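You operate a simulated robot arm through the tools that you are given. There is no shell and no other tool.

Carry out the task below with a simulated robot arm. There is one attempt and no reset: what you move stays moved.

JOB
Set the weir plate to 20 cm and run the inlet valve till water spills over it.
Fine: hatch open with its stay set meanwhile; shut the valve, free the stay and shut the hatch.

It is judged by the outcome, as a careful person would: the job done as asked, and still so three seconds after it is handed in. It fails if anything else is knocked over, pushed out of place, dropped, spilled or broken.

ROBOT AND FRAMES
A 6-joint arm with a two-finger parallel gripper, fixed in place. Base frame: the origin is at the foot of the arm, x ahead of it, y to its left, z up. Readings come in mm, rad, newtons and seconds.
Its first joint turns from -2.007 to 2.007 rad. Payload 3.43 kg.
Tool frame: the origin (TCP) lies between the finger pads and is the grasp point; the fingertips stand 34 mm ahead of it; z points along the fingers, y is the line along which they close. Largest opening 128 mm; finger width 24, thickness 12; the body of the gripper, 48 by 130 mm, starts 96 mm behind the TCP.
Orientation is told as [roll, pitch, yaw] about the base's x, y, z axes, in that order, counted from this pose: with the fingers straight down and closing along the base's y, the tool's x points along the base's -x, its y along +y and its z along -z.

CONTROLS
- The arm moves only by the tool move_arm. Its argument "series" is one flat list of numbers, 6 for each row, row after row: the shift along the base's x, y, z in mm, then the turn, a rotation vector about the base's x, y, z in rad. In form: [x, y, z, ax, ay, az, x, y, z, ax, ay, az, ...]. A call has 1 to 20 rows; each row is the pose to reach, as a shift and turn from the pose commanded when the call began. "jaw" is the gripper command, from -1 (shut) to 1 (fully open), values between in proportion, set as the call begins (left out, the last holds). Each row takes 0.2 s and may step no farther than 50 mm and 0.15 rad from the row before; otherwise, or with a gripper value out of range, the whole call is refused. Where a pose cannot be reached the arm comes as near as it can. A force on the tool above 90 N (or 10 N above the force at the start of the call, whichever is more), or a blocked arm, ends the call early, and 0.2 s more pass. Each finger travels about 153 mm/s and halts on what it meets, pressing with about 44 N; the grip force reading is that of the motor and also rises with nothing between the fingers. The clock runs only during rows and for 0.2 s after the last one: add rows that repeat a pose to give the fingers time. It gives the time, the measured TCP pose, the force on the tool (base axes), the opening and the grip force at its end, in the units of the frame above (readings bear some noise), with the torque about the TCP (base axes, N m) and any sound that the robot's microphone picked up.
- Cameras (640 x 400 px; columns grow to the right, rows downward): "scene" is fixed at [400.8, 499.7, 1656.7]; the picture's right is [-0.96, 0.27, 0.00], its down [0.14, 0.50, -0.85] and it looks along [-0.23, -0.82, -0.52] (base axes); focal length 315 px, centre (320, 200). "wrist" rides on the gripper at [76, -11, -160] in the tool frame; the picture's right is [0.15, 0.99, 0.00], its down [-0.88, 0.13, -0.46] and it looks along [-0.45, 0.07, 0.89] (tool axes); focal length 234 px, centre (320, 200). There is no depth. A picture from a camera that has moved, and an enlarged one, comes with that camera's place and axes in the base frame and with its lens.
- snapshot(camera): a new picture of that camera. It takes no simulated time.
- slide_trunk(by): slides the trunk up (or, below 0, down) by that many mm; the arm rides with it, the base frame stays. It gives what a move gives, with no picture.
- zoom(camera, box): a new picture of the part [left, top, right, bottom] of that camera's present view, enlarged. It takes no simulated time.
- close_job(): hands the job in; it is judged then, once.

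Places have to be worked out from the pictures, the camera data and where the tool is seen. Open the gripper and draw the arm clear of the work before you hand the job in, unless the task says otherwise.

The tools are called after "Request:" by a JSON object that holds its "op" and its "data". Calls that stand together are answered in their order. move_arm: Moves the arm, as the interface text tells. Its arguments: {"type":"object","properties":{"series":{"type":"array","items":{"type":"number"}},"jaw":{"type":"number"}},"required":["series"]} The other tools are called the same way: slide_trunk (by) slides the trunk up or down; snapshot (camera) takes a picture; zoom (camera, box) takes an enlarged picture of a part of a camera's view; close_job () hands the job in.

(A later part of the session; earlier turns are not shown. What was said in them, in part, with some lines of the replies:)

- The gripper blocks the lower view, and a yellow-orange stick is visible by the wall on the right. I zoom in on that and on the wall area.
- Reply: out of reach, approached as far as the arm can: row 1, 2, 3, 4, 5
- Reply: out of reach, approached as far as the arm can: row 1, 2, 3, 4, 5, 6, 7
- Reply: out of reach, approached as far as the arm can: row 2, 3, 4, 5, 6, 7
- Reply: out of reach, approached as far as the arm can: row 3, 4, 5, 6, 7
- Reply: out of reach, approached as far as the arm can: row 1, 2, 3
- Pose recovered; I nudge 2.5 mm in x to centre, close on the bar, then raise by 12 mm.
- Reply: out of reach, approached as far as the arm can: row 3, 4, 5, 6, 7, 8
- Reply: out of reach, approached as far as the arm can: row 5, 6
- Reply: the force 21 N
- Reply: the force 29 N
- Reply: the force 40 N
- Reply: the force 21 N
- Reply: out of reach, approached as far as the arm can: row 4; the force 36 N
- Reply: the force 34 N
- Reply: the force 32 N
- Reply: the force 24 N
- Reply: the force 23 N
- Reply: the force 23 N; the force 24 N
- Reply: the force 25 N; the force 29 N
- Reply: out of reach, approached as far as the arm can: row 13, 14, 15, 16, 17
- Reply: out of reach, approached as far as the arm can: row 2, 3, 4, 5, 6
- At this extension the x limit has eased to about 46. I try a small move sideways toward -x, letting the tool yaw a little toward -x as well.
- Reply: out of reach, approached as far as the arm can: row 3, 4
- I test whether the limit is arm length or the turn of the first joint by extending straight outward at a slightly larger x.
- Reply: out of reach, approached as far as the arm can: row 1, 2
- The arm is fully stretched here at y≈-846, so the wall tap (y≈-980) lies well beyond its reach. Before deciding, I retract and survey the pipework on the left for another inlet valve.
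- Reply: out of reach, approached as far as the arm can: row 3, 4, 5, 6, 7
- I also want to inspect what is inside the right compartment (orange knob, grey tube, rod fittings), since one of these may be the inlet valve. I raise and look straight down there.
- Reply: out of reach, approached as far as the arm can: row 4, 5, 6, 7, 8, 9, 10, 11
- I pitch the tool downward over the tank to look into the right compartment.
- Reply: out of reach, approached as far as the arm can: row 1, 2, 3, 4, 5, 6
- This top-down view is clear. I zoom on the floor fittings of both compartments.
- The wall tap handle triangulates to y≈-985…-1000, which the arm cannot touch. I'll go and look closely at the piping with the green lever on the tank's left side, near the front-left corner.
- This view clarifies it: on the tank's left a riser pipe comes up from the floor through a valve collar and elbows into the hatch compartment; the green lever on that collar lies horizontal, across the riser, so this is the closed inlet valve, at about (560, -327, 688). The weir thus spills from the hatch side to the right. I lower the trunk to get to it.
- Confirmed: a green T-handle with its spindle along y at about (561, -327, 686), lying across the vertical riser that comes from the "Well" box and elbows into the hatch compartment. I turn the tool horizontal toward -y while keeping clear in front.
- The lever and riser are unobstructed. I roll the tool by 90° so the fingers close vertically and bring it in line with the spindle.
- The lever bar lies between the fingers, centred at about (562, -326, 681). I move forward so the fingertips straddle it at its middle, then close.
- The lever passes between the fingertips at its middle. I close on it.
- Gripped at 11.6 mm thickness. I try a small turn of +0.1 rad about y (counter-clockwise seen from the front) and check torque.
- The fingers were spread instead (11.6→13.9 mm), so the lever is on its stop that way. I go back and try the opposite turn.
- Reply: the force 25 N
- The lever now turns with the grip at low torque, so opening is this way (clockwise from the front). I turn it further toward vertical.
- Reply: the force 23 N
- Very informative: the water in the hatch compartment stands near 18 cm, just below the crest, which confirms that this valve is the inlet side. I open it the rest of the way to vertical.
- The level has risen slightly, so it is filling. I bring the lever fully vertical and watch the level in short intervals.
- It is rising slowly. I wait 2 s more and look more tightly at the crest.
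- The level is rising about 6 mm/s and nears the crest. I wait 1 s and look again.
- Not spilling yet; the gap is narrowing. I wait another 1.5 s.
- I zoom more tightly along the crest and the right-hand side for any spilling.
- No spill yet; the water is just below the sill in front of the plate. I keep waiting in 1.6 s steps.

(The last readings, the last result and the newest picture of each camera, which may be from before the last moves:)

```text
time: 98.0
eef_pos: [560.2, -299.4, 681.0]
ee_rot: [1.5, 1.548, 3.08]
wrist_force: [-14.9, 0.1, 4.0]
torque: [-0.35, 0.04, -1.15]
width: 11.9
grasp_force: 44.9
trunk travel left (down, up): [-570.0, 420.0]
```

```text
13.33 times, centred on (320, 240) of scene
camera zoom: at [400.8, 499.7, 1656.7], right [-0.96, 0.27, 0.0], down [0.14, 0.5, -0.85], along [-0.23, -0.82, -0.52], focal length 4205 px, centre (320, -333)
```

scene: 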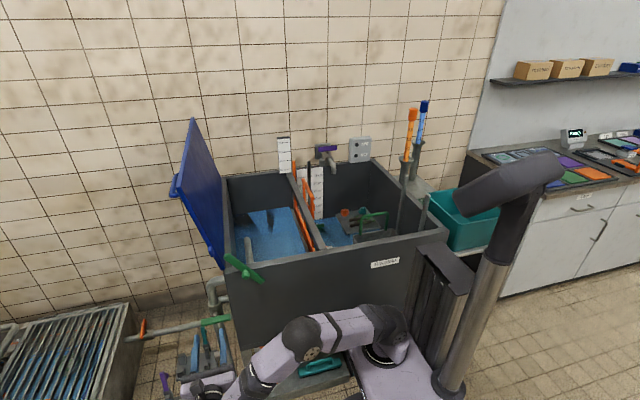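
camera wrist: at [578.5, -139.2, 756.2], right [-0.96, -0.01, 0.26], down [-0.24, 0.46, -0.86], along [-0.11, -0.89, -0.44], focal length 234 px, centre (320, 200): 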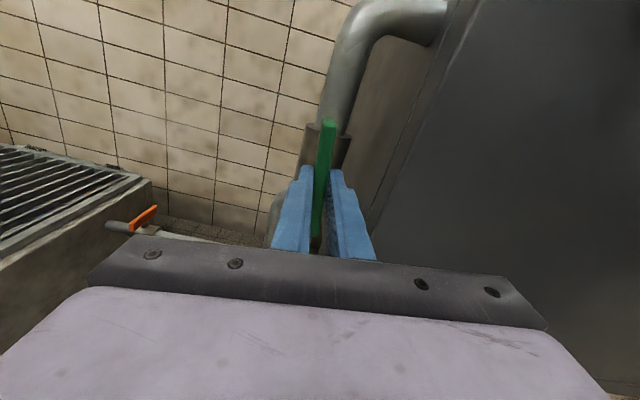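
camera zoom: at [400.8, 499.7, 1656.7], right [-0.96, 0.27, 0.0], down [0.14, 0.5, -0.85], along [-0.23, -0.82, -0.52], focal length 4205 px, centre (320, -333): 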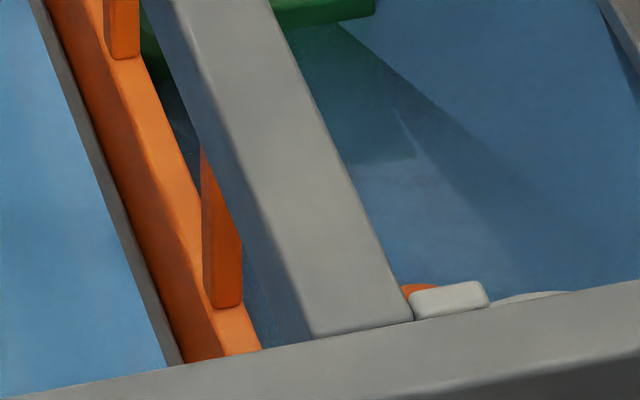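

The right compartment's level has begun rising too while the left's rise slowed, which points to water now passing over the crest. I check with a closer picture (pictures take no time).

Request:
{"op": "zoom", "data": {"camera": "scene", "box": [302, 208, 326, 238]}}

Request:
{"op": "zoom", "data": {"camera": "scene", "box": [296, 180, 326, 215]}}

Request:
{"op": "zoom", "data": {"camera": "scene", "box": [210, 160, 400, 270]}}

```text
13.33 times, centred on (314, 223) of scene
camera zoom: at [400.8, 499.7, 1656.7], right [-0.96, 0.27, 0.0], down [0.14, 0.5, -0.85], along [-0.23, -0.82, -0.52], focal length 4205 px, centre (400, -107)
```

zoom: 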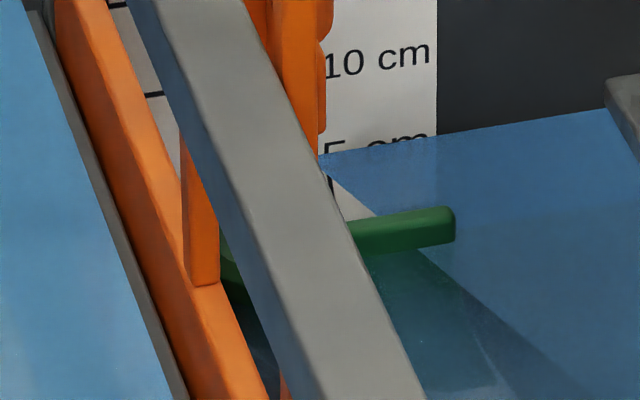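

```text
11.43 times, centred on (311, 198) of scene
camera zoom: at [400.8, 499.7, 1656.7], right [-0.96, 0.27, 0.0], down [0.14, 0.5, -0.85], along [-0.23, -0.82, -0.52], focal length 3604 px, centre (423, 229)
```

zoom: 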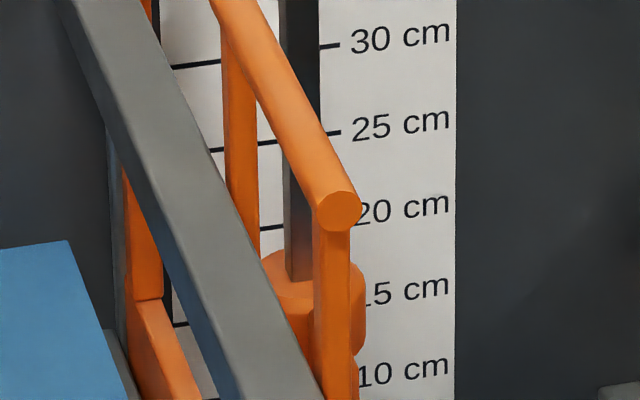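

```text
3.37 times, centred on (305, 215) of scene
camera zoom: at [400.8, 499.7, 1656.7], right [-0.96, 0.27, 0.0], down [0.14, 0.5, -0.85], along [-0.23, -0.82, -0.52], focal length 1062 px, centre (370, 150)
```

zoom: 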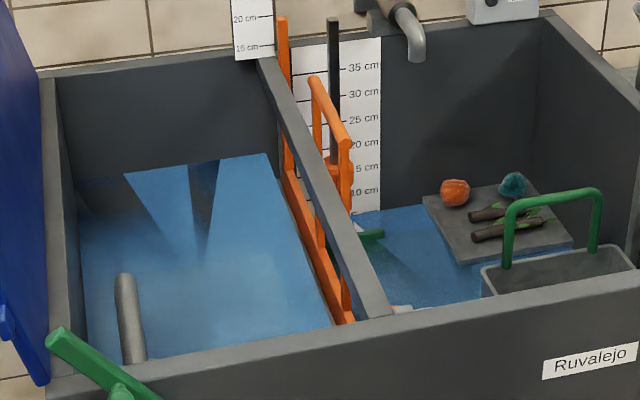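

The right level rose only after about t=96.5 s, which fits spilling just starting. I wait one more second to make certain.

Request:
{"op": "move_arm", "data": {"series": [0, 0, 0, 0, 0, 0, 0, 0, 0, 0, 0, 0, 0, 0, 0, 0, 0, 0, 0, 0, 0, 0, 0, 0]}}

Request:
{"op": "zoom", "data": {"camera": "scene", "box": [298, 195, 328, 235]}}

Request:
{"op": "zoom", "data": {"camera": "scene", "box": [300, 225, 340, 255]}}

```text
time: 99.0
eef_pos: [559.5, -299.1, 682.2]
ee_rot: [1.498, 1.547, 3.076]
wrist_force: [-15.6, 0.3, 4.8]
torque: [-0.26, 0.05, -1.12]
width: 12.0
grasp_force: 45.0
trunk travel left (down, up): [-570.0, 420.0]
```

```text
10.00 times, centred on (313, 215) of scene
camera zoom: at [400.8, 499.7, 1656.7], right [-0.96, 0.27, 0.0], down [0.14, 0.5, -0.85], along [-0.23, -0.82, -0.52], focal length 3154 px, centre (390, 50)
```

zoom: 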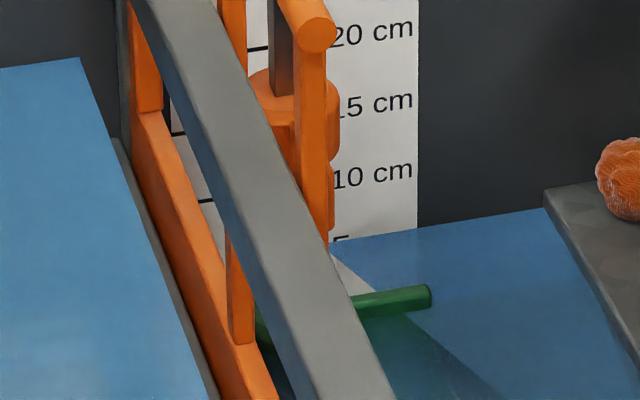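

```text
13.33 times, centred on (320, 240) of scene
camera zoom: at [400.8, 499.7, 1656.7], right [-0.96, 0.27, 0.0], down [0.14, 0.5, -0.85], along [-0.23, -0.82, -0.52], focal length 4205 px, centre (320, -333)
```

zoom: 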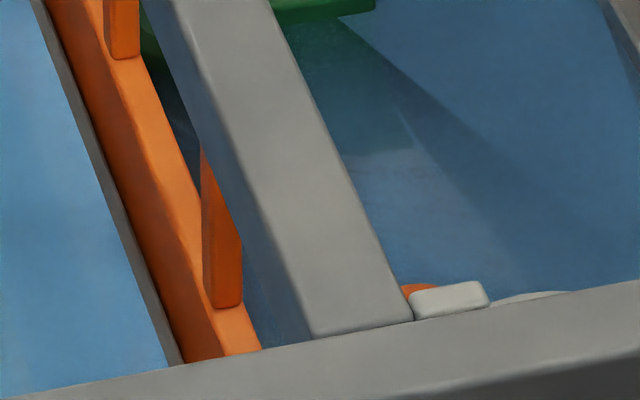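

Clear now: the left level has reached the 20 cm height and its rise is slowing while the right level climbs – water is spilling over the weir. I turn the valve back shut.

Request:
{"op": "move_arm", "data": {"series": [0, 0, 0, 0, 0.14, 0, 0, 0, 0, 0, 0.28, 0, 0, 0, 0, 0, 0.42, 0, 0, 0, 0, 0, 0.56, 0, 0, 0, 0, 0, 0.7, 0, 0, 0, 0, 0, 0.84, 0, 0, 0, 0, 0, 0.98, 0, 0, 0, 0, 0, 1.12, 0, 0, 0, 0, 0, 1.26, 0, 0, 0, 0, 0, 1.4, 0, 0, 0, 0, 0, 1.5, 0, 0, 0, 0, 0, 1.55, 0]}}

Request:
{"op": "snapshot", "data": {"camera": "wrist"}}

Request:
{"op": "zoom", "data": {"camera": "scene", "box": [298, 195, 328, 235]}}

```text
time: 101.7
eef_pos: [561.4, -300.8, 681.3]
ee_rot: [1.559, 0.0, 3.138]
wrist_force: [-5.6, -8.3, -4.7]
torque: [-0.74, -0.78, -0.58]
width: 12.0
grasp_force: 45.2
trunk travel left (down, up): [-570.0, 420.0]
```

```text
taken
camera wrist: at [637.6, -139.2, 671.0], right [0.15, -0.01, 0.99], down [-0.88, 0.46, 0.14], along [-0.45, -0.89, 0.06], focal length 234 px, centre (320, 200)
```

wrist: 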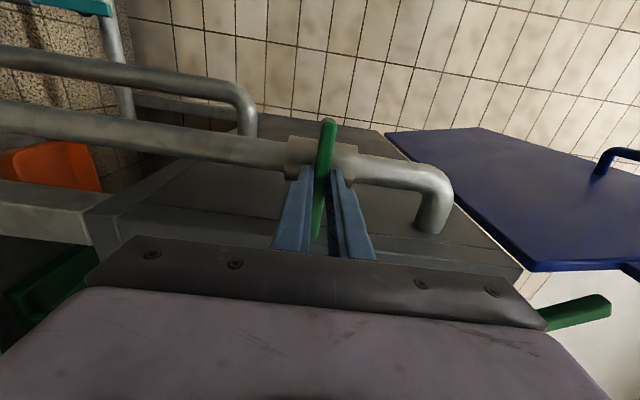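

```text
10.00 times, centred on (313, 215) of scene
camera zoom: at [400.8, 499.7, 1656.7], right [-0.96, 0.27, 0.0], down [0.14, 0.5, -0.85], along [-0.23, -0.82, -0.52], focal length 3154 px, centre (390, 50)
```

zoom: 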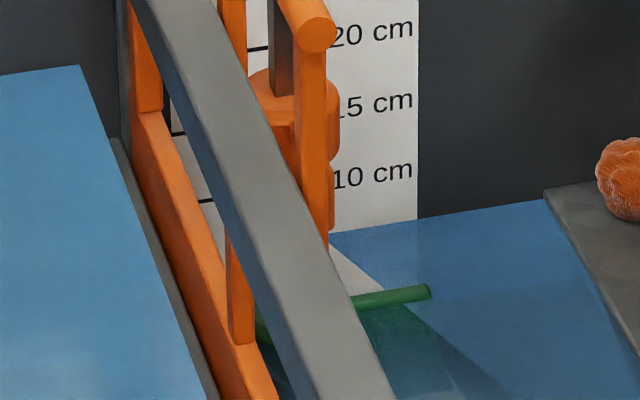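

The lever is back across the riser on its stop and the left level has settled slightly. I nudge 0.03 rad to seat it fully, and watch the level over a moment to confirm it no longer rises.

Request:
{"op": "move_arm", "data": {"series": [0, 0, 0, 0, 0.03, 0, 0, 0, 0, 0, 0.03, 0, 0, 0, 0, 0, 0.0, 0, 0, 0, 0, 0, 0.0, 0]}}

Request:
{"op": "move_arm", "data": {"series": [0, 0, 0, 0, 0, 0, 0, 0, 0, 0, 0, 0], "jaw": -0.1}}

Request:
{"op": "zoom", "data": {"camera": "wrist", "box": [220, 90, 420, 260]}}

Request:
{"op": "zoom", "data": {"camera": "scene", "box": [298, 195, 328, 235]}}

```text
time: 102.7
eef_pos: [561.8, -299.5, 681.1]
ee_rot: [1.562, -0.004, 3.141]
wrist_force: [-1.6, -5.6, -4.4]
torque: [-0.77, -0.57, 0.26]
width: 11.6
grasp_force: 44.9
trunk travel left (down, up): [-570.0, 420.0]
```

```text
time: 103.2
eef_pos: [561.2, -300.5, 680.5]
ee_rot: [1.56, -0.003, 3.139]
wrist_force: [-0.5, 0.5, -0.6]
torque: [0.01, -0.02, -0.03]
width: 57.8
grasp_force: 0.1
trunk travel left (down, up): [-570.0, 420.0]
```

```text
2.35 times, centred on (320, 175) of wrist
camera zoom: at [637.3, -139.1, 670.9], right [0.15, -0.01, 0.99], down [-0.88, 0.46, 0.14], along [-0.45, -0.89, 0.06], focal length 551 px, centre (320, 259)
```

zoom: 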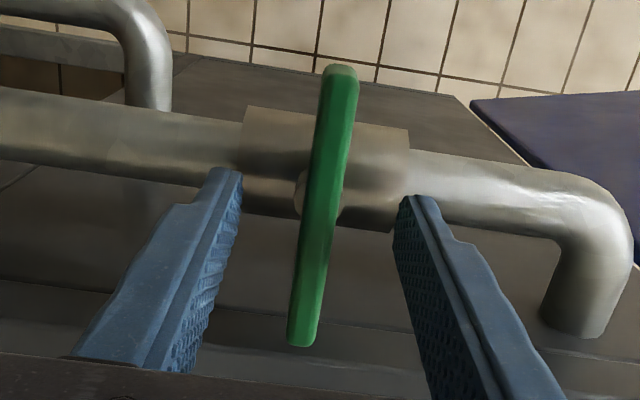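

```text
10.00 times, centred on (313, 215) of scene
camera zoom: at [400.8, 499.7, 1656.7], right [-0.96, 0.27, 0.0], down [0.14, 0.5, -0.85], along [-0.23, -0.82, -0.52], focal length 3154 px, centre (390, 50)
```

zoom: 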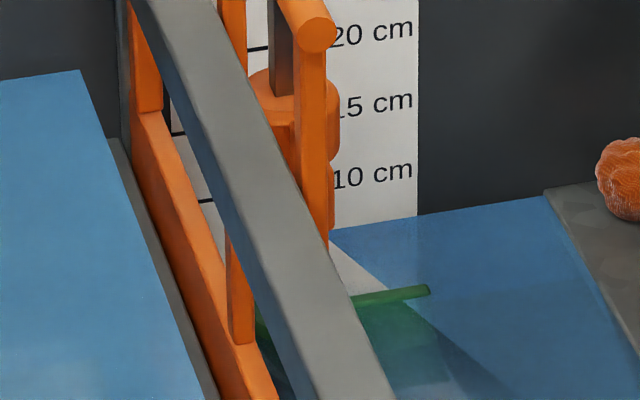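

The lever is back in its original position and the left level is no longer rising. I withdraw from the valve and raise the trunk back to where I handled the stay and hatch before.

Request:
{"op": "move_arm", "data": {"series": [0, 30, 0, 0, 0, 0, 0, 65, 0, 0, 0, 0, 0, 100, 0, 0, 0, 0, 0, 130, 0, 0, 0, 0]}}

Request:
{"op": "slide_trunk", "data": {"by": 330}}

Request:
{"op": "snapshot", "data": {"camera": "wrist"}}

Request:
{"op": "zoom", "data": {"camera": "scene", "box": [170, 110, 340, 330]}}

Request:
{"op": "zoom", "data": {"camera": "scene", "box": [298, 195, 328, 235]}}

```text
time: 104.2
eef_pos: [563.8, -171.3, 678.1]
ee_rot: [1.559, -0.003, 3.139]
wrist_force: [-0.1, 0.5, 0.8]
torque: [-0.01, 0.01, -0.04]
width: 57.2
grasp_force: 0.2
trunk travel left (down, up): [-570.0, 420.0]
```

```text
time: 107.5
eef_pos: [565.6, -172.4, 1009.2]
ee_rot: [1.561, -0.003, 3.137]
wrist_force: [0.1, -0.6, -0.3]
torque: [-0.06, -0.02, -0.02]
width: 57.6
grasp_force: 0.0
trunk travel left (down, up): [-900.0, 90.0]
```

```text
taken
camera wrist: at [640.6, -11.6, 998.9], right [0.15, -0.01, 0.99], down [-0.88, 0.46, 0.14], along [-0.45, -0.89, 0.06], focal length 234 px, centre (320, 200)
```

wrist: 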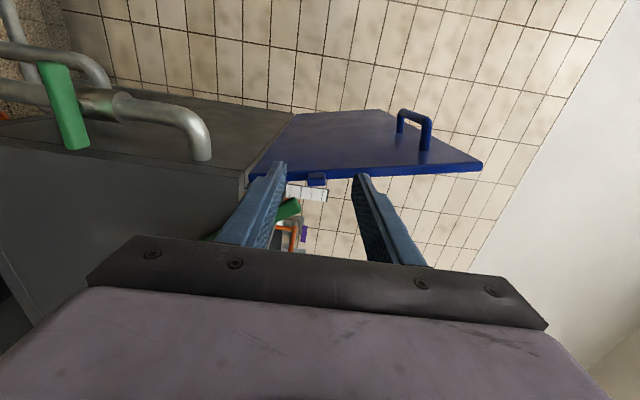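

```text
1.82 times, centred on (255, 220) of scene
camera zoom: at [400.8, 499.7, 1656.7], right [-0.96, 0.27, 0.0], down [0.14, 0.5, -0.85], along [-0.23, -0.82, -0.52], focal length 573 px, centre (438, 164)
```

zoom: 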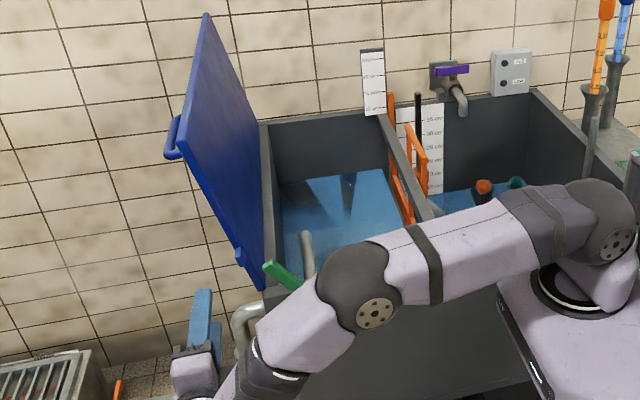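

```text
10.00 times, centred on (313, 215) of scene
camera zoom: at [400.8, 499.7, 1656.7], right [-0.96, 0.27, 0.0], down [0.14, 0.5, -0.85], along [-0.23, -0.82, -0.52], focal length 3154 px, centre (390, 50)
```

zoom: 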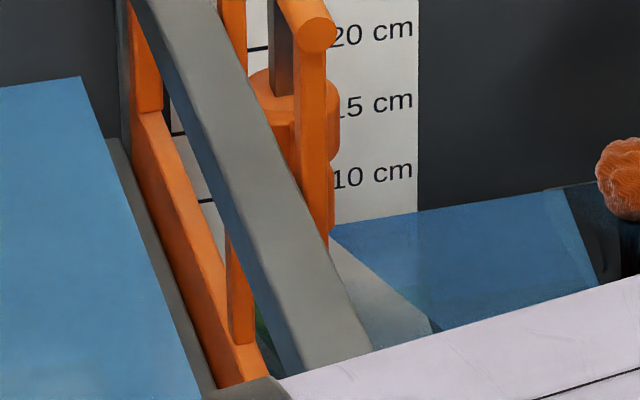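

The left level settles near the crest height, so no more inflow. Now the stay: I line up with its knob at about (431, -286, 913), rolling slightly to match the earlier grip.

Request:
{"op": "move_arm", "data": {"series": [-27, 0, -19, 0, 0.08, 0, -54, 0, -38, 0, 0.16, 0, -81, 0, -57, 0, 0.24, 0, -108, 0, -76, 0, 0.32, 0, -134, -5, -96, 0, 0.4, 0, -134, -5, -96, 0, 0.4, 0]}}

Request:
{"op": "zoom", "data": {"camera": "wrist", "box": [200, 60, 440, 240]}}

```text
time: 108.9
eef_pos: [424.9, -176.6, 913.0]
ee_rot: [1.561, -0.404, 3.137]
wrist_force: [0.1, 0.7, -0.5]
torque: [0.0, -0.02, 0.0]
width: 57.4
grasp_force: 0.1
trunk travel left (down, up): [-900.0, 90.0]
```

```text
2.22 times, centred on (320, 150) of wrist
camera zoom: at [492.8, -16.4, 874.1], right [0.52, -0.01, 0.85], down [-0.76, 0.46, 0.47], along [-0.39, -0.89, 0.23], focal length 520 px, centre (320, 311)
```

zoom: 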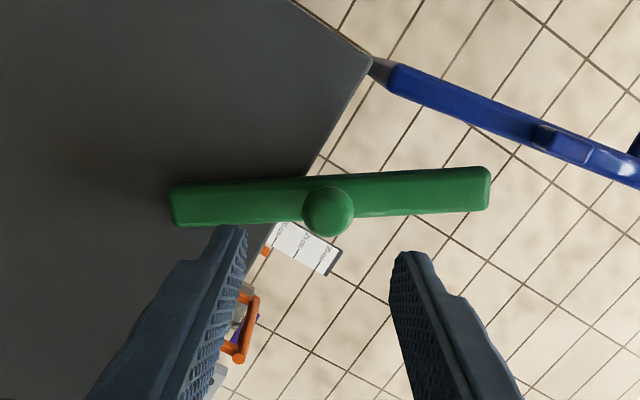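

The knob is at about (428, -286, 916). I advance onto it and close.

Request:
{"op": "move_arm", "data": {"series": [1.5, -25, 1, 0, 0, 0, 3, -50, 2, 0, 0, 0, 3.6, -70, 2.5, 0, 0, 0, 3.6, -81, 2.5, 0, 0, 0]}}

Request:
{"op": "move_arm", "data": {"series": [0, 0, 0, 0, 0, 0, 0, 0, 0, 0, 0, 0, 0, 0, 0, 0, 0, 0], "jaw": -1}}

Request:
{"op": "zoom", "data": {"camera": "wrist", "box": [200, 60, 440, 240]}}

```text
time: 109.9
eef_pos: [433.6, -258.8, 915.7]
ee_rot: [1.561, -0.404, 3.137]
wrist_force: [0.5, -0.5, -1.2]
torque: [-0.02, 0.0, 0.02]
width: 57.5
grasp_force: 0.0
trunk travel left (down, up): [-900.0, 90.0]
```

```text
time: 110.7
eef_pos: [431.0, -260.0, 914.5]
ee_rot: [1.556, -0.407, 3.138]
wrist_force: [-9.8, 4.7, -20.8]
torque: [-0.62, -0.31, 0.47]
width: 27.0
grasp_force: 44.5
trunk travel left (down, up): [-900.0, 90.0]
```

```text
2.22 times, centred on (320, 150) of wrist
camera zoom: at [498.2, -98.8, 876.1], right [0.53, -0.02, 0.85], down [-0.75, 0.46, 0.47], along [-0.4, -0.89, 0.23], focal length 520 px, centre (320, 311)
```

zoom: 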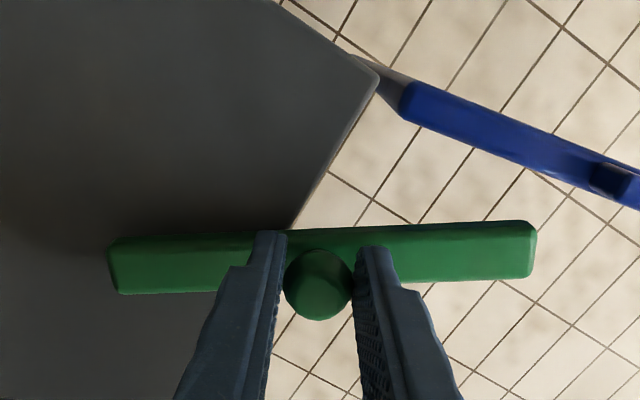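

The knob is gripped. I swing the stay back along its arc, first part.

Request:
{"op": "move_arm", "data": {"series": [-4.5, 0, 1.5, 0, -0.06, 0, -9.4, 0, 3.7, 0, -0.12, 0, -17.5, 0, 7.8, 0, -0.24, 0, -26, 0, 10.9, 0, -0.36, 0]}}

Request:
{"op": "zoom", "data": {"camera": "wrist", "box": [200, 60, 440, 240]}}

```text
time: 111.7
eef_pos: [409.7, -259.1, 927.2]
ee_rot: [1.555, -0.04, 3.14]
wrist_force: [-3.3, -6.6, -17.3]
torque: [-0.67, -0.09, -0.06]
width: 27.1
grasp_force: 44.8
trunk travel left (down, up): [-900.0, 90.0]
```

```text
2.22 times, centred on (320, 150) of wrist
camera zoom: at [484.8, -98.7, 914.4], right [0.19, -0.01, 0.98], down [-0.87, 0.46, 0.17], along [-0.45, -0.89, 0.07], focal length 520 px, centre (320, 311)
```

zoom: 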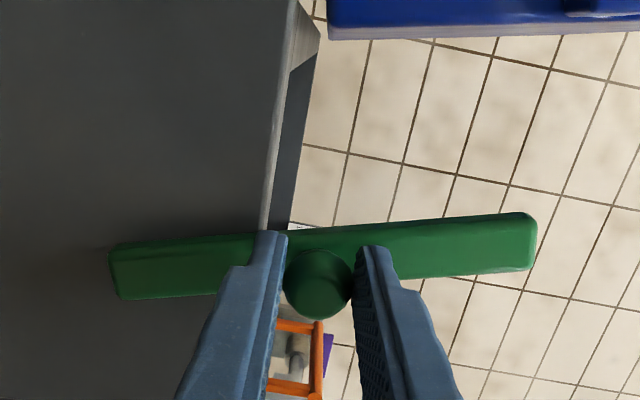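

It follows. I continue past vertical toward its stowed side.

Request:
{"op": "move_arm", "data": {"series": [-10.4, 0, 0.9, 0, -0.14, 0, -19.3, 0, 1.9, 0, -0.265, 0, -28.3, 0, 1.8, 0, -0.39, 0, -37.2, 0, 0.6, 0, -0.51, 0, -45.9, 0, -1.6, 0, -0.63, 0, -54.3, 0, -4.9, 0, -0.75, 0, -62.3, 0, -9.1, 0, -0.87, 0]}}

Request:
{"op": "zoom", "data": {"camera": "wrist", "box": [200, 60, 440, 240]}}

```text
time: 113.3
eef_pos: [345.5, -257.4, 919.1]
ee_rot: [1.565, 0.83, 3.139]
wrist_force: [-1.2, -11.9, 16.7]
torque: [-1.13, -0.49, -0.43]
width: 26.7
grasp_force: 44.7
trunk travel left (down, up): [-900.0, 90.0]
```

```text
2.22 times, centred on (320, 150) of wrist
camera zoom: at [404.0, -98.5, 968.3], right [-0.63, -0.01, 0.78], down [-0.69, 0.46, -0.56], along [-0.35, -0.89, -0.29], focal length 520 px, centre (320, 311)
```

zoom: 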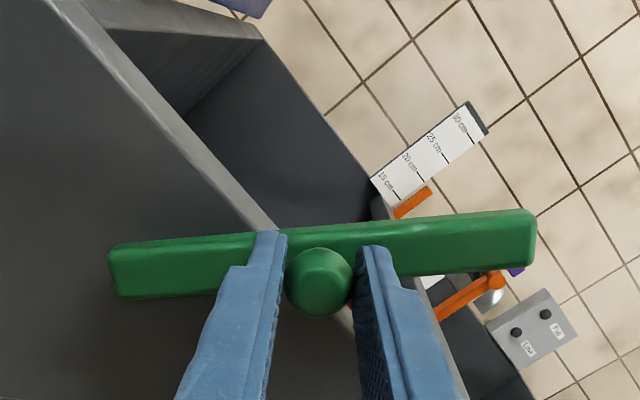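

Past vertical without trouble. I lower it the rest of the way to its horizontal stowed position.

Request:
{"op": "move_arm", "data": {"series": [-7.9, 0, -4.4, 0, -0.126, 0, -14.7, 0, -10.4, 0, -0.246, 0, -20.7, 0, -17.3, 0, -0.366, 0, -25.9, 0, -24.8, 0, -0.486, 0, -30.1, 0, -32.9, 0, -0.606, 0, -33.3, 0, -41.4, 0, -0.726, 0, -35.5, 0, -50.3, 0, -0.846, 0, -36.5, 0, -57.8, 0, -0.946, 0, -36.7, 0, -62.4, 0, -1.0, 0]}}

Request:
{"op": "zoom", "data": {"camera": "wrist", "box": [200, 60, 440, 240]}}

```text
time: 115.3
eef_pos: [309.7, -258.1, 857.3]
ee_rot: [-1.589, 1.309, -0.005]
wrist_force: [-3.8, -11.7, 22.7]
torque: [0.38, -0.32, -0.85]
width: 26.9
grasp_force: 45.0
trunk travel left (down, up): [-900.0, 90.0]
```

```text
2.22 times, centred on (320, 150) of wrist
camera zoom: at [297.8, -98.0, 932.0], right [-0.99, -0.01, -0.11], down [0.1, 0.45, -0.89], along [0.06, -0.89, -0.45], focal length 520 px, centre (320, 311)
```

zoom: 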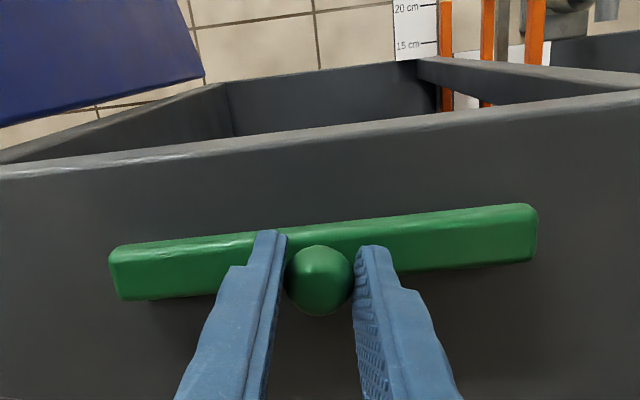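

The bar is horizontal again and rests on its lower stop. I release the knob and withdraw.

Request:
{"op": "move_arm", "data": {"series": [0, 0, 1, 0, 0, 0, 0, 0, 1, 0, 0, 0]}}

Request:
{"op": "move_arm", "data": {"series": [0, 0, 0, 0, 0, 0, 0, 0, 0, 0, 0, 0, 0, 40, 0, 0, 0, 0, 0, 85, 0, 0, 0, 0, 0, 110, 0, 0, 0, 0], "jaw": -0.1}}

Request:
{"op": "snapshot", "data": {"camera": "wrist"}}

Request:
{"op": "snapshot", "data": {"camera": "scene"}}

```text
time: 115.9
eef_pos: [308.2, -259.9, 857.2]
ee_rot: [-1.585, 1.314, -0.002]
wrist_force: [-0.4, -10.4, 16.7]
torque: [-0.85, -0.45, -1.19]
width: 26.8
grasp_force: 46.0
trunk travel left (down, up): [-900.0, 90.0]
```

```text
time: 117.1
eef_pos: [309.2, -147.9, 854.8]
ee_rot: [-1.57, 1.315, 0.013]
wrist_force: [-0.1, -0.7, -1.1]
torque: [-0.01, 0.01, -0.02]
width: 57.7
grasp_force: 0.1
trunk travel left (down, up): [-900.0, 90.0]
```

```text
taken
camera wrist: at [298.0, 12.7, 930.4], right [-0.99, -0.01, -0.11], down [0.09, 0.46, -0.88], along [0.06, -0.89, -0.45], focal length 234 px, centre (320, 200)
```

wrist: 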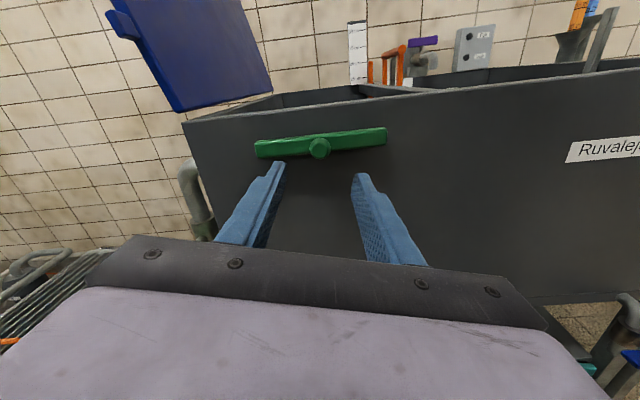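

```text
taken
```

scene: 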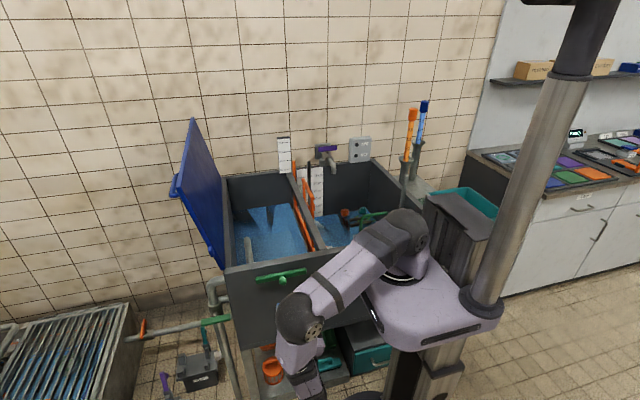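

The stay is stowed as it was at the start. Now to shut the hatch: I go back to the open hatch's handle along a clear path in front of it.

Request:
{"op": "move_arm", "data": {"series": [10.4, 0.4, 34.2, 0, 0.138, 0, 20.8, 0.8, 68.4, 0, 0.276, 0, 31.2, 1.2, 102.6, 0, 0.414, 0, 41.6, 1.6, 136.8, 0, 0.552, 0, 52, 2, 171, 0, 0.69, 0, 71, -8.8, 199.4, 0, 0.828, 0, 90, -19.6, 227.8, 0, 0.966, 0, 109, -30.4, 256, 0, 1.104, 0, 128, -41.2, 284.2, 0, 1.242, 0, 147, -52, 312.4, 0, 1.38, 0, 177.5, -66, 312.4, 0, 1.518, 0, 208, -80, 312.4, 0, 1.656, 0, 238.5, -94, 312.4, 0, 1.794, 0, 269, -108, 312.4, 0, 1.932, 0, 299.4, -122, 312.4, 0, 2.07, 0]}}

Request:
{"op": "snapshot", "data": {"camera": "wrist"}}

Request:
{"op": "zoom", "data": {"camera": "wrist", "box": [240, 100, 440, 260]}}

```text
time: 120.3
eef_pos: [610.3, -270.0, 1166.5]
ee_rot: [1.562, -0.247, 3.137]
wrist_force: [0.1, 0.2, -0.4]
torque: [-0.01, -0.03, -0.02]
width: 57.5
grasp_force: 0.0
trunk travel left (down, up): [-900.0, 90.0]
```

```text
taken
camera wrist: at [682.6, -109.5, 1138.8], right [0.38, -0.01, 0.92], down [-0.82, 0.46, 0.35], along [-0.43, -0.89, 0.17], focal length 234 px, centre (320, 200)
```

wrist: 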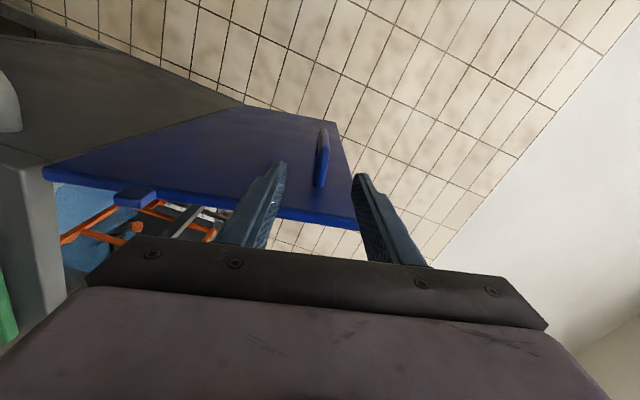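

```text
2.50 times, centred on (340, 180) of wrist
camera zoom: at [682.6, -109.5, 1138.8], right [0.38, -0.01, 0.92], down [-0.82, 0.46, 0.35], along [-0.43, -0.89, 0.17], focal length 585 px, centre (270, 250)
```

zoom: 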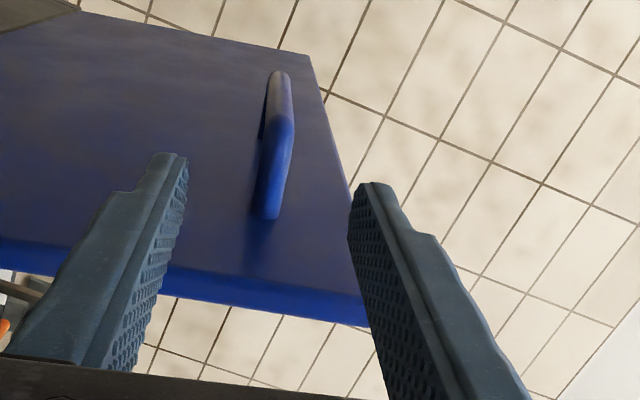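

The handle lies between the fingers as before. I advance along it and close.

Request:
{"op": "move_arm", "data": {"series": [-0.7, -30, 2, 0, 0, 0, -1.2, -65, 3, 0, 0, 0, -1.2, -100, 3, 0, 0, 0, -1.2, -130, 3, 0, 0, 0, -1.2, -147, 3, 0, 0, 0]}}

Request:
{"op": "zoom", "data": {"camera": "wrist", "box": [240, 120, 400, 260]}}

Request:
{"op": "move_arm", "data": {"series": [0, 0, 0, 0, 0, 0, 0, 0, 0, 0, 0, 0, 0, 0, 0, 0, 0, 0], "jaw": -1}}

Request:
{"op": "zoom", "data": {"camera": "wrist", "box": [240, 120, 400, 260]}}

```text
time: 121.5
eef_pos: [609.3, -416.3, 1173.4]
ee_rot: [1.562, -0.244, 3.137]
wrist_force: [0.5, -0.8, -0.1]
torque: [0.01, 0.02, -0.01]
width: 57.6
grasp_force: 0.1
trunk travel left (down, up): [-900.0, 90.0]
```

```text
2.86 times, centred on (320, 190) of wrist
camera zoom: at [681.1, -257.9, 1145.1], right [0.38, -0.01, 0.92], down [-0.82, 0.46, 0.34], along [-0.43, -0.89, 0.16], focal length 669 px, centre (320, 229)
```

zoom: 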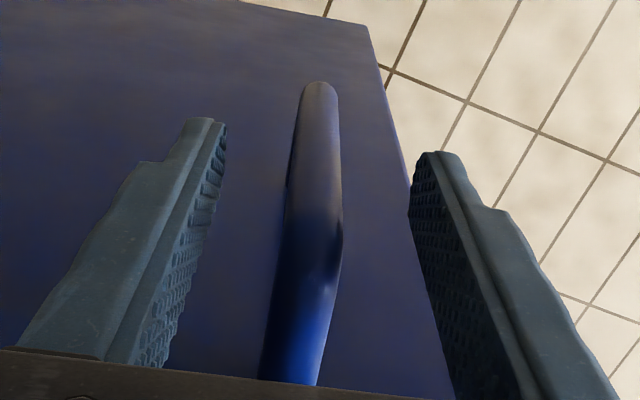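

```text
time: 122.3
eef_pos: [609.4, -417.4, 1170.8]
ee_rot: [1.559, -0.245, 3.138]
wrist_force: [-5.1, 0.7, -9.7]
torque: [-2.18, -0.43, 0.96]
width: 16.5
grasp_force: 44.9
trunk travel left (down, up): [-900.0, 90.0]
```

```text
2.86 times, centred on (320, 190) of wrist
camera zoom: at [680.8, -257.2, 1143.9], right [0.38, -0.01, 0.92], down [-0.82, 0.46, 0.34], along [-0.43, -0.89, 0.16], focal length 669 px, centre (320, 229)
```

zoom: 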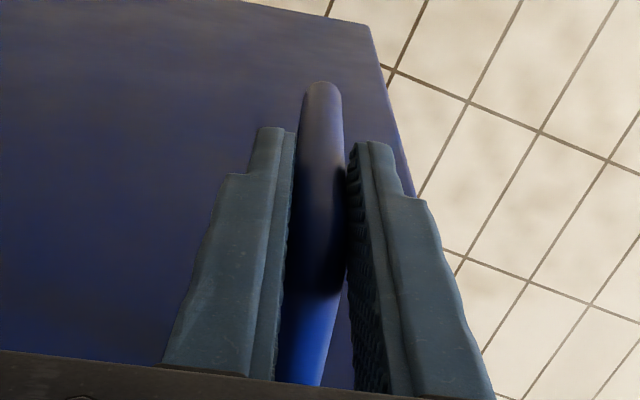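

Gripped at 16.5 mm; the hatch is at about 101°. I bring it back along the measured arc, first to vertical.

Request:
{"op": "move_arm", "data": {"series": [-12.9, 0, 5.1, 0, -0.049, 0, -26, 0, 9.5, 0, -0.098, 0, -39.3, 0, 13.3, 0, -0.147, 0, -52.8, 0, 16.5, 0, -0.196, 0, -66.5, 0, 19, 0, -0.244, 0, -80.2, 0, 20.9, 0, -0.293, 0, -94, 0, 22, 0, -0.342, 0, -107.8, 0, 22.5, 0, -0.391, 0]}}

Request:
{"op": "snapshot", "data": {"camera": "scene"}}

```text
time: 124.1
eef_pos: [498.7, -418.2, 1193.8]
ee_rot: [1.559, 0.151, 3.136]
wrist_force: [-0.8, -6.3, -6.3]
torque: [-2.3, -0.37, 0.55]
width: 16.3
grasp_force: 44.6
trunk travel left (down, up): [-900.0, 90.0]
```

```text
taken
```

scene: 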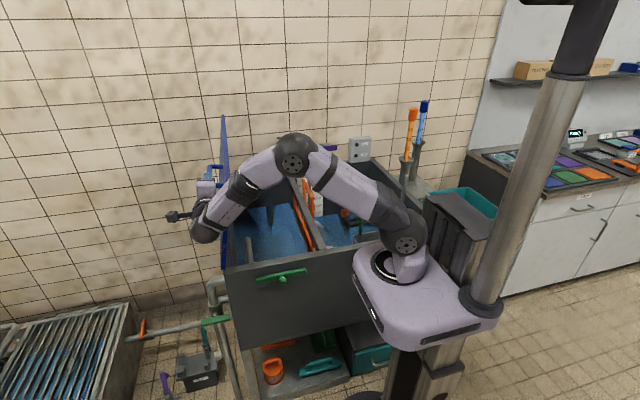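

Forces are small. I continue lowering the hatch to about 45°.

Request:
{"op": "move_arm", "data": {"series": [-13.9, 0, -0.2, 0, -0.049, 0, -27.7, 0, -1.1, 0, -0.098, 0, -41.5, 0, -2.6, 0, -0.147, 0, -55.2, 0, -4.8, 0, -0.196, 0, -68.7, 0, -7.7, 0, -0.244, 0, -82.1, 0, -11.3, 0, -0.293, 0, -95.3, 0, -15.5, 0, -0.342, 0, -108.3, 0, -20.3, 0, -0.391, 0, -121, 0, -25.7, 0, -0.44, 0, -133.5, 0, -31.8, 0, -0.489, 0, -145.6, 0, -38.5, 0, -0.538, 0, -157.4, 0, -45.7, 0, -0.586, 0]}}

Request:
{"op": "snapshot", "data": {"camera": "scene"}}

```text
time: 126.7
eef_pos: [340.5, -416.7, 1146.1]
ee_rot: [1.552, 0.734, 3.134]
wrist_force: [-4.7, 0.8, -1.3]
torque: [-1.45, -0.34, -1.74]
width: 16.5
grasp_force: 44.8
trunk travel left (down, up): [-900.0, 90.0]
```

```text
taken
```

scene: 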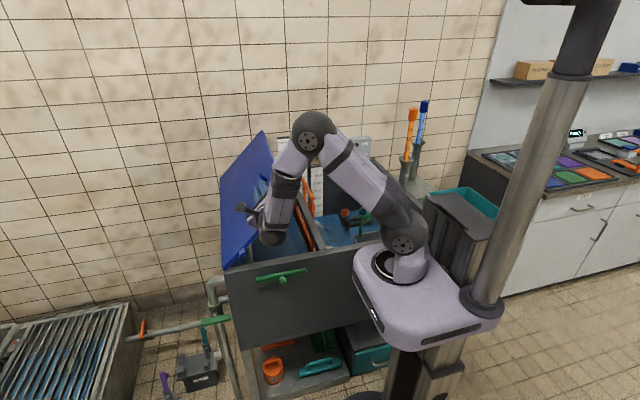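

The hatch is at about 45° with low forces. I keep lowering it, down to roughly 10°.

Request:
{"op": "move_arm", "data": {"series": [-11.4, 0, -7.9, 0, -0.052, 0, -22.5, 0, -16.2, 0, -0.104, 0, -33.1, 0, -25.1, 0, -0.156, 0, -43.3, 0, -34.6, 0, -0.208, 0, -52.9, 0, -44.5, 0, -0.26, 0, -62.1, 0, -54.8, 0, -0.312, 0, -70.8, 0, -65.6, 0, -0.364, 0, -79, 0, -76.8, 0, -0.416, 0, -86.5, 0, -88.4, 0, -0.468, 0, -93.5, 0, -100.4, 0, -0.52, 0, -100, 0, -112.6, 0, -0.572, 0, -105.8, 0, -125.2, 0, -0.624, 0, -111, 0, -138.1, 0, -0.676, 0]}}

Request:
{"op": "snapshot", "data": {"camera": "wrist"}}

Request:
{"op": "zoom", "data": {"camera": "scene", "box": [200, 150, 350, 300]}}

```text
time: 129.5
eef_pos: [231.7, -417.9, 1008.0]
ee_rot: [1.531, 1.41, 3.115]
wrist_force: [0.3, 0.2, -9.9]
torque: [-0.69, -0.02, -2.23]
width: 16.0
grasp_force: 44.3
trunk travel left (down, up): [-900.0, 90.0]
```

```text
taken
camera wrist: at [253.2, -257.1, 1082.6], right [-0.95, -0.01, 0.3], down [-0.27, 0.46, -0.85], along [-0.13, -0.89, -0.44], focal length 234 px, centre (320, 200)
```

wrist: 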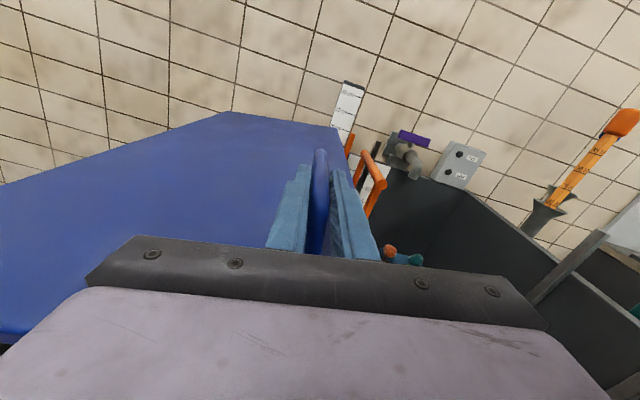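

```text
2.67 times, centred on (275, 225) of scene
camera zoom: at [400.8, 499.7, 1656.7], right [-0.96, 0.27, 0.0], down [0.14, 0.5, -0.85], along [-0.23, -0.82, -0.52], focal length 841 px, centre (440, 133)
```

zoom: 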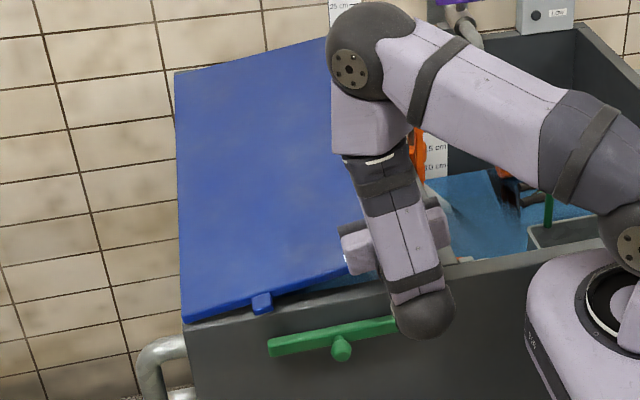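

About 8° remain. I set the hatch down gently onto its rim.

Request:
{"op": "move_arm", "data": {"series": [-2.3, 0, -7.2, 0, -0.025, 0, -4.5, 0, -14.5, 0, -0.05, 0, -6.3, 0, -20.5, 0, -0.075, 0, -7.9, 0, -26.3, 0, -0.1, 0, -9.2, 0, -31, 0, -0.12, 0, -10.3, 0, -35.9, 0, -0.14, 0, -10.9, 0, -39, 0, -0.15, 0, -11.5, 0, -42.2, 0, -0.161, 0, -11.6, 0, -43, 0, -0.161, 0]}}

Request:
{"op": "zoom", "data": {"camera": "scene", "box": [200, 150, 350, 300]}}

Request:
{"op": "snapshot", "data": {"camera": "wrist"}}

```text
time: 131.5
eef_pos: [219.1, -417.2, 965.5]
ee_rot: [0.036, 1.566, 1.618]
wrist_force: [-0.5, 8.4, -5.4]
torque: [1.09, -0.28, -2.25]
width: 16.1
grasp_force: 44.6
trunk travel left (down, up): [-900.0, 90.0]
```

```text
2.67 times, centred on (275, 225) of scene
camera zoom: at [400.8, 499.7, 1656.7], right [-0.96, 0.27, 0.0], down [0.14, 0.5, -0.85], along [-0.23, -0.82, -0.52], focal length 841 px, centre (440, 133)
```

zoom: 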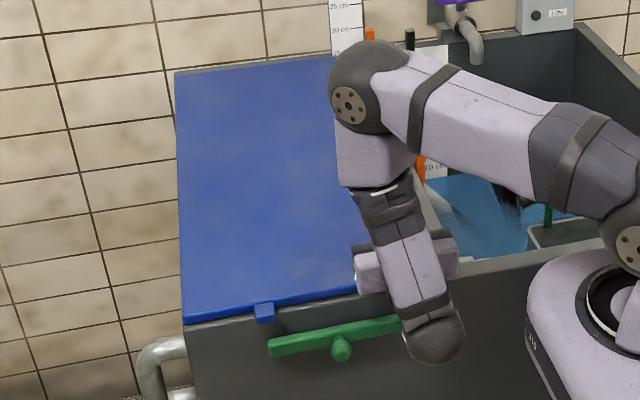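

```text
taken
camera wrist: at [229.1, -257.0, 1042.9], right [-0.99, -0.01, 0.15], down [-0.14, 0.46, -0.88], along [-0.06, -0.89, -0.45], focal length 234 px, centre (320, 200)
```

wrist: 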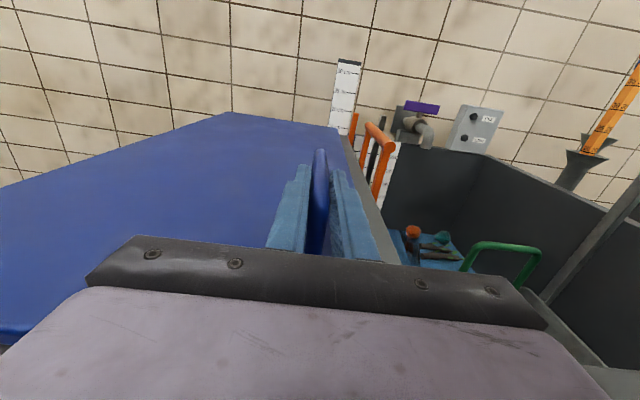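

The hatch looks down. I press a further few millimetres to feel whether it is seated.

Request:
{"op": "move_arm", "data": {"series": [0, 0, -2, 0, 0, 0, 0, 0, -4, 0, 0, 0, 0, 0, -6, 0, 0, 0]}}

Request:
{"op": "zoom", "data": {"camera": "scene", "box": [210, 235, 340, 305]}}

```text
time: 132.3
eef_pos: [220.6, -417.8, 966.0]
ee_rot: [-2.758, 1.556, -1.18]
wrist_force: [0.0, -3.7, 28.9]
torque: [0.44, -0.1, -2.28]
width: 16.0
grasp_force: 44.7
trunk travel left (down, up): [-900.0, 90.0]
```

```text
4.92 times, centred on (275, 270) of scene
camera zoom: at [400.8, 499.7, 1656.7], right [-0.96, 0.27, 0.0], down [0.14, 0.5, -0.85], along [-0.23, -0.82, -0.52], focal length 1553 px, centre (542, -145)
```

zoom: 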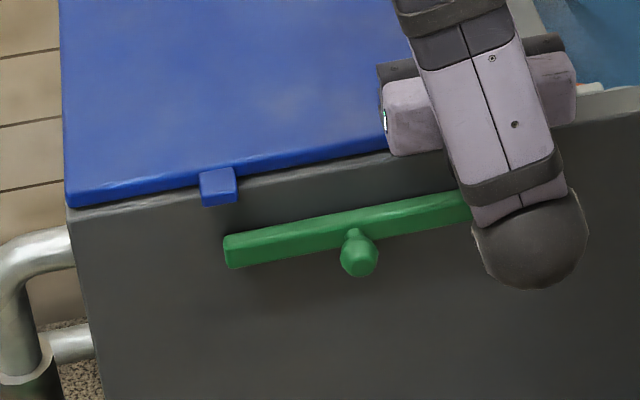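

The force rose to 29 N without further travel: the hatch is seated. I relieve the push, open the jaws and withdraw.

Request:
{"op": "move_arm", "data": {"series": [0, 0, 3, 0, 0, 0, 0, 0, 5, 0, 0, 0]}}

Request:
{"op": "move_arm", "data": {"series": [0, 0, 0, 0, 0, 0, 0, 0, 0, 0, 0, 0], "jaw": -0.1}}

Request:
{"op": "move_arm", "data": {"series": [0, 30, 0, 0, 0, 0, 0, 65, 0, 0, 0, 0, 0, 100, 0, 0, 0, 0, 0, 130, 5, 0, 0, 0, 0, 150, 30, 0, 0, 0, 0, 160, 60, 0, 0, 0]}}

Request:
{"op": "snapshot", "data": {"camera": "wrist"}}

Request:
{"op": "snapshot", "data": {"camera": "scene"}}

```text
time: 132.9
eef_pos: [220.3, -417.8, 964.6]
ee_rot: [-0.194, 1.569, 1.389]
wrist_force: [4.4, -8.4, 7.7]
torque: [-1.57, -0.04, -2.28]
width: 16.2
grasp_force: 45.1
trunk travel left (down, up): [-900.0, 90.0]
```

```text
time: 133.5
eef_pos: [219.3, -415.4, 964.9]
ee_rot: [0.069, 1.566, 1.65]
wrist_force: [0.8, 0.4, 0.3]
torque: [0.03, -0.04, -0.03]
width: 57.4
grasp_force: 0.0
trunk travel left (down, up): [-900.0, 90.0]
```

```text
time: 134.9
eef_pos: [218.2, -257.4, 1028.0]
ee_rot: [-0.044, 1.567, 1.537]
wrist_force: [-0.3, 0.5, 0.4]
torque: [0.01, 0.01, -0.02]
width: 57.3
grasp_force: 0.1
trunk travel left (down, up): [-900.0, 90.0]
```

```text
taken
camera wrist: at [227.4, -96.8, 1103.7], right [-0.99, -0.01, 0.15], down [-0.13, 0.46, -0.88], along [-0.06, -0.89, -0.45], focal length 234 px, centre (320, 200)
```

wrist: 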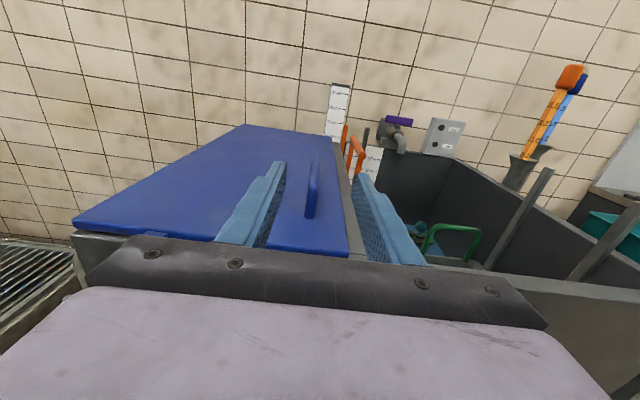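

```text
taken
```

scene: 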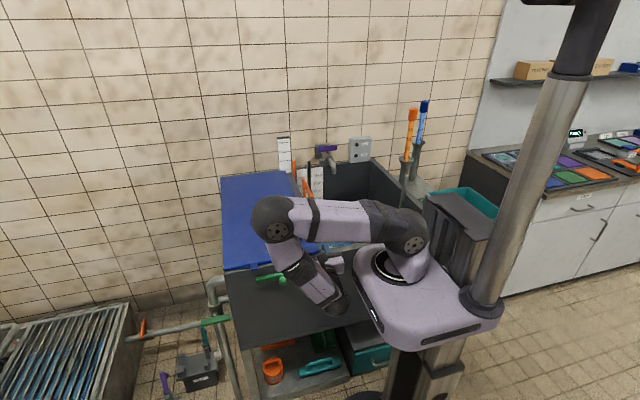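

The hatch is shut. I open the gripper fully, draw the arm up and back clear of the work, and then inspect everything once more.

Request:
{"op": "move_arm", "data": {"series": [10, 15, 35, 0, 0, 0, 20, 30, 70, 0, 0, 0, 30, 45, 105, 0, 0, 0, 40, 60, 140, 0, 0, 0, 55, 75, 175, 0, 0, 0, 70, 90, 205, 0, 0, 0], "jaw": 1}}

Request:
{"op": "snapshot", "data": {"camera": "scene"}}

Request:
{"op": "zoom", "data": {"camera": "scene", "box": [210, 240, 340, 330]}}

Request:
{"op": "zoom", "data": {"camera": "scene", "box": [270, 130, 400, 240]}}

Request:
{"op": "zoom", "data": {"camera": "scene", "box": [284, 148, 304, 168]}}

Request:
{"op": "zoom", "data": {"camera": "scene", "box": [180, 280, 260, 345]}}

```text
time: 136.3
eef_pos: [288.7, -164.9, 1230.6]
ee_rot: [0.091, 1.567, 1.674]
wrist_force: [0.7, 0.1, 0.5]
torque: [0.01, -0.03, 0.04]
width: 128.2
grasp_force: 0.1
out of reach, approached as far as the arm can: row 1, 2, 3, 4, 5
trunk travel left (down, up): [-900.0, 90.0]
```

```text
taken
```

scene: 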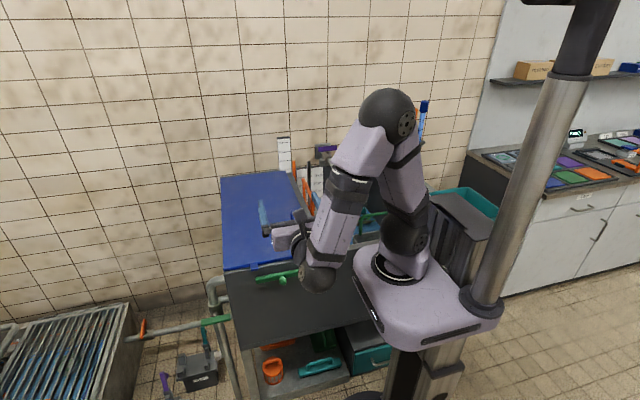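

```text
4.44 times, centred on (275, 285) of scene
camera zoom: at [400.8, 499.7, 1656.7], right [-0.96, 0.27, 0.0], down [0.14, 0.5, -0.85], along [-0.23, -0.82, -0.52], focal length 1402 px, centre (520, -178)
```

zoom: 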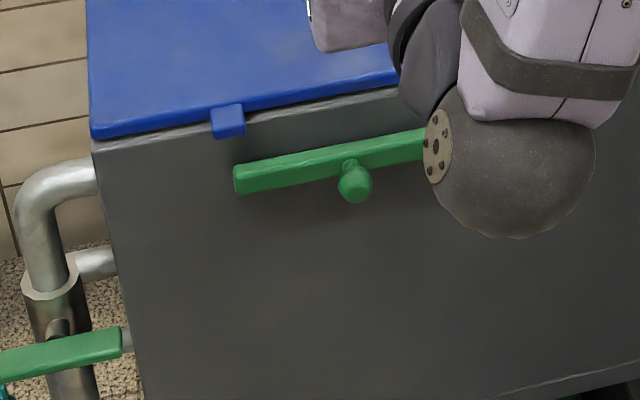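

```text
3.64 times, centred on (335, 185) of scene
camera zoom: at [400.8, 499.7, 1656.7], right [-0.96, 0.27, 0.0], down [0.14, 0.5, -0.85], along [-0.23, -0.82, -0.52], focal length 1147 px, centre (266, 254)
```

zoom: 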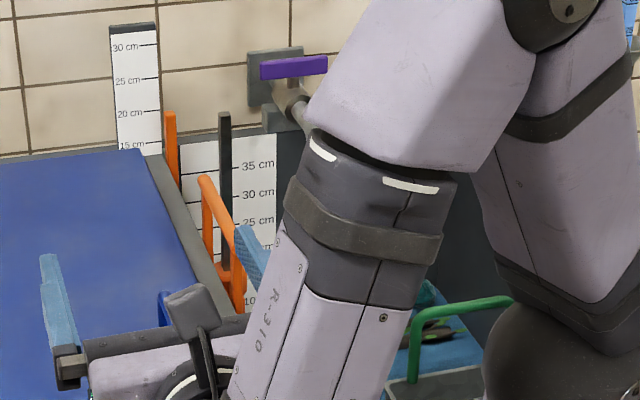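

```text
16.00 times, centred on (294, 158) of scene
camera zoom: at [400.8, 499.7, 1656.7], right [-0.96, 0.27, 0.0], down [0.14, 0.5, -0.85], along [-0.23, -0.82, -0.52], focal length 5046 px, centre (736, 872)
```

zoom: 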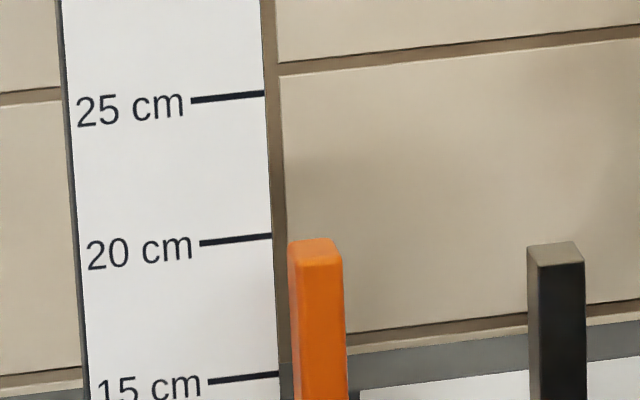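

```text
6.15 times, centred on (220, 312) of scene
camera zoom: at [400.8, 499.7, 1656.7], right [-0.96, 0.27, 0.0], down [0.14, 0.5, -0.85], along [-0.23, -0.82, -0.52], focal length 1941 px, centre (935, -492)
```

zoom: 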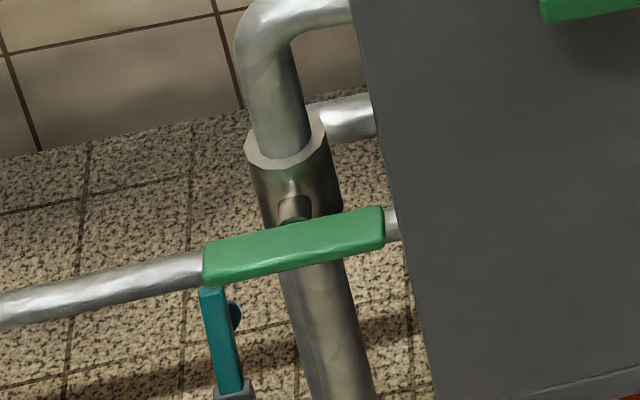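

All checks agree: the weir pointer is still at 20 cm, the inlet lever is back across its pipe (shut) after water went over the crest, the stay is stowed, the hatch is closed, and the open gripper is clear in front of the tank. I hand the job in.

Request:
{"op": "close_job", "data": {}}

```text
The job is handed in.
```

The job is handed in. The weir plate is set to 20 cm, the inlet valve was run until water went over the weir, and everything is shut again. I don't have the judging result.

- **Weir plate:** the pointer reads 20.0–20.1 cm after correcting for viewing angle, and hadn't moved at the last check. On the way down I briefly overshot to about 18.8 cm and raised it again, before any water ran.
- **Inlet valve:** I used the green lever on the riser pipe at the tank's left side. The purple wall tap was out of the arm's reach. The piping and rising level on the hatch side also showed the green lever feeds that side.
- **Spill:** I saw no sheet of water over the plate. I judged it spilling from the levels: the hatch side reached about 20 cm and slowed while the right-hand side began to climb. I then shut the valve, and the hatch-side level fell back to about the crest.
- **Hatch and stay:** the hatch was open on its stop, with the stay swung up to its limit, the whole time the valve was open. After the valve was shut, I swung the stay back to its stowed position, then closed the hatch. I pressed down on it to confirm it is seated.

The right-hand compartment's level rose to about 7 cm from the spill. The gripper is open and the arm is parked in front of the tank, clear of it.
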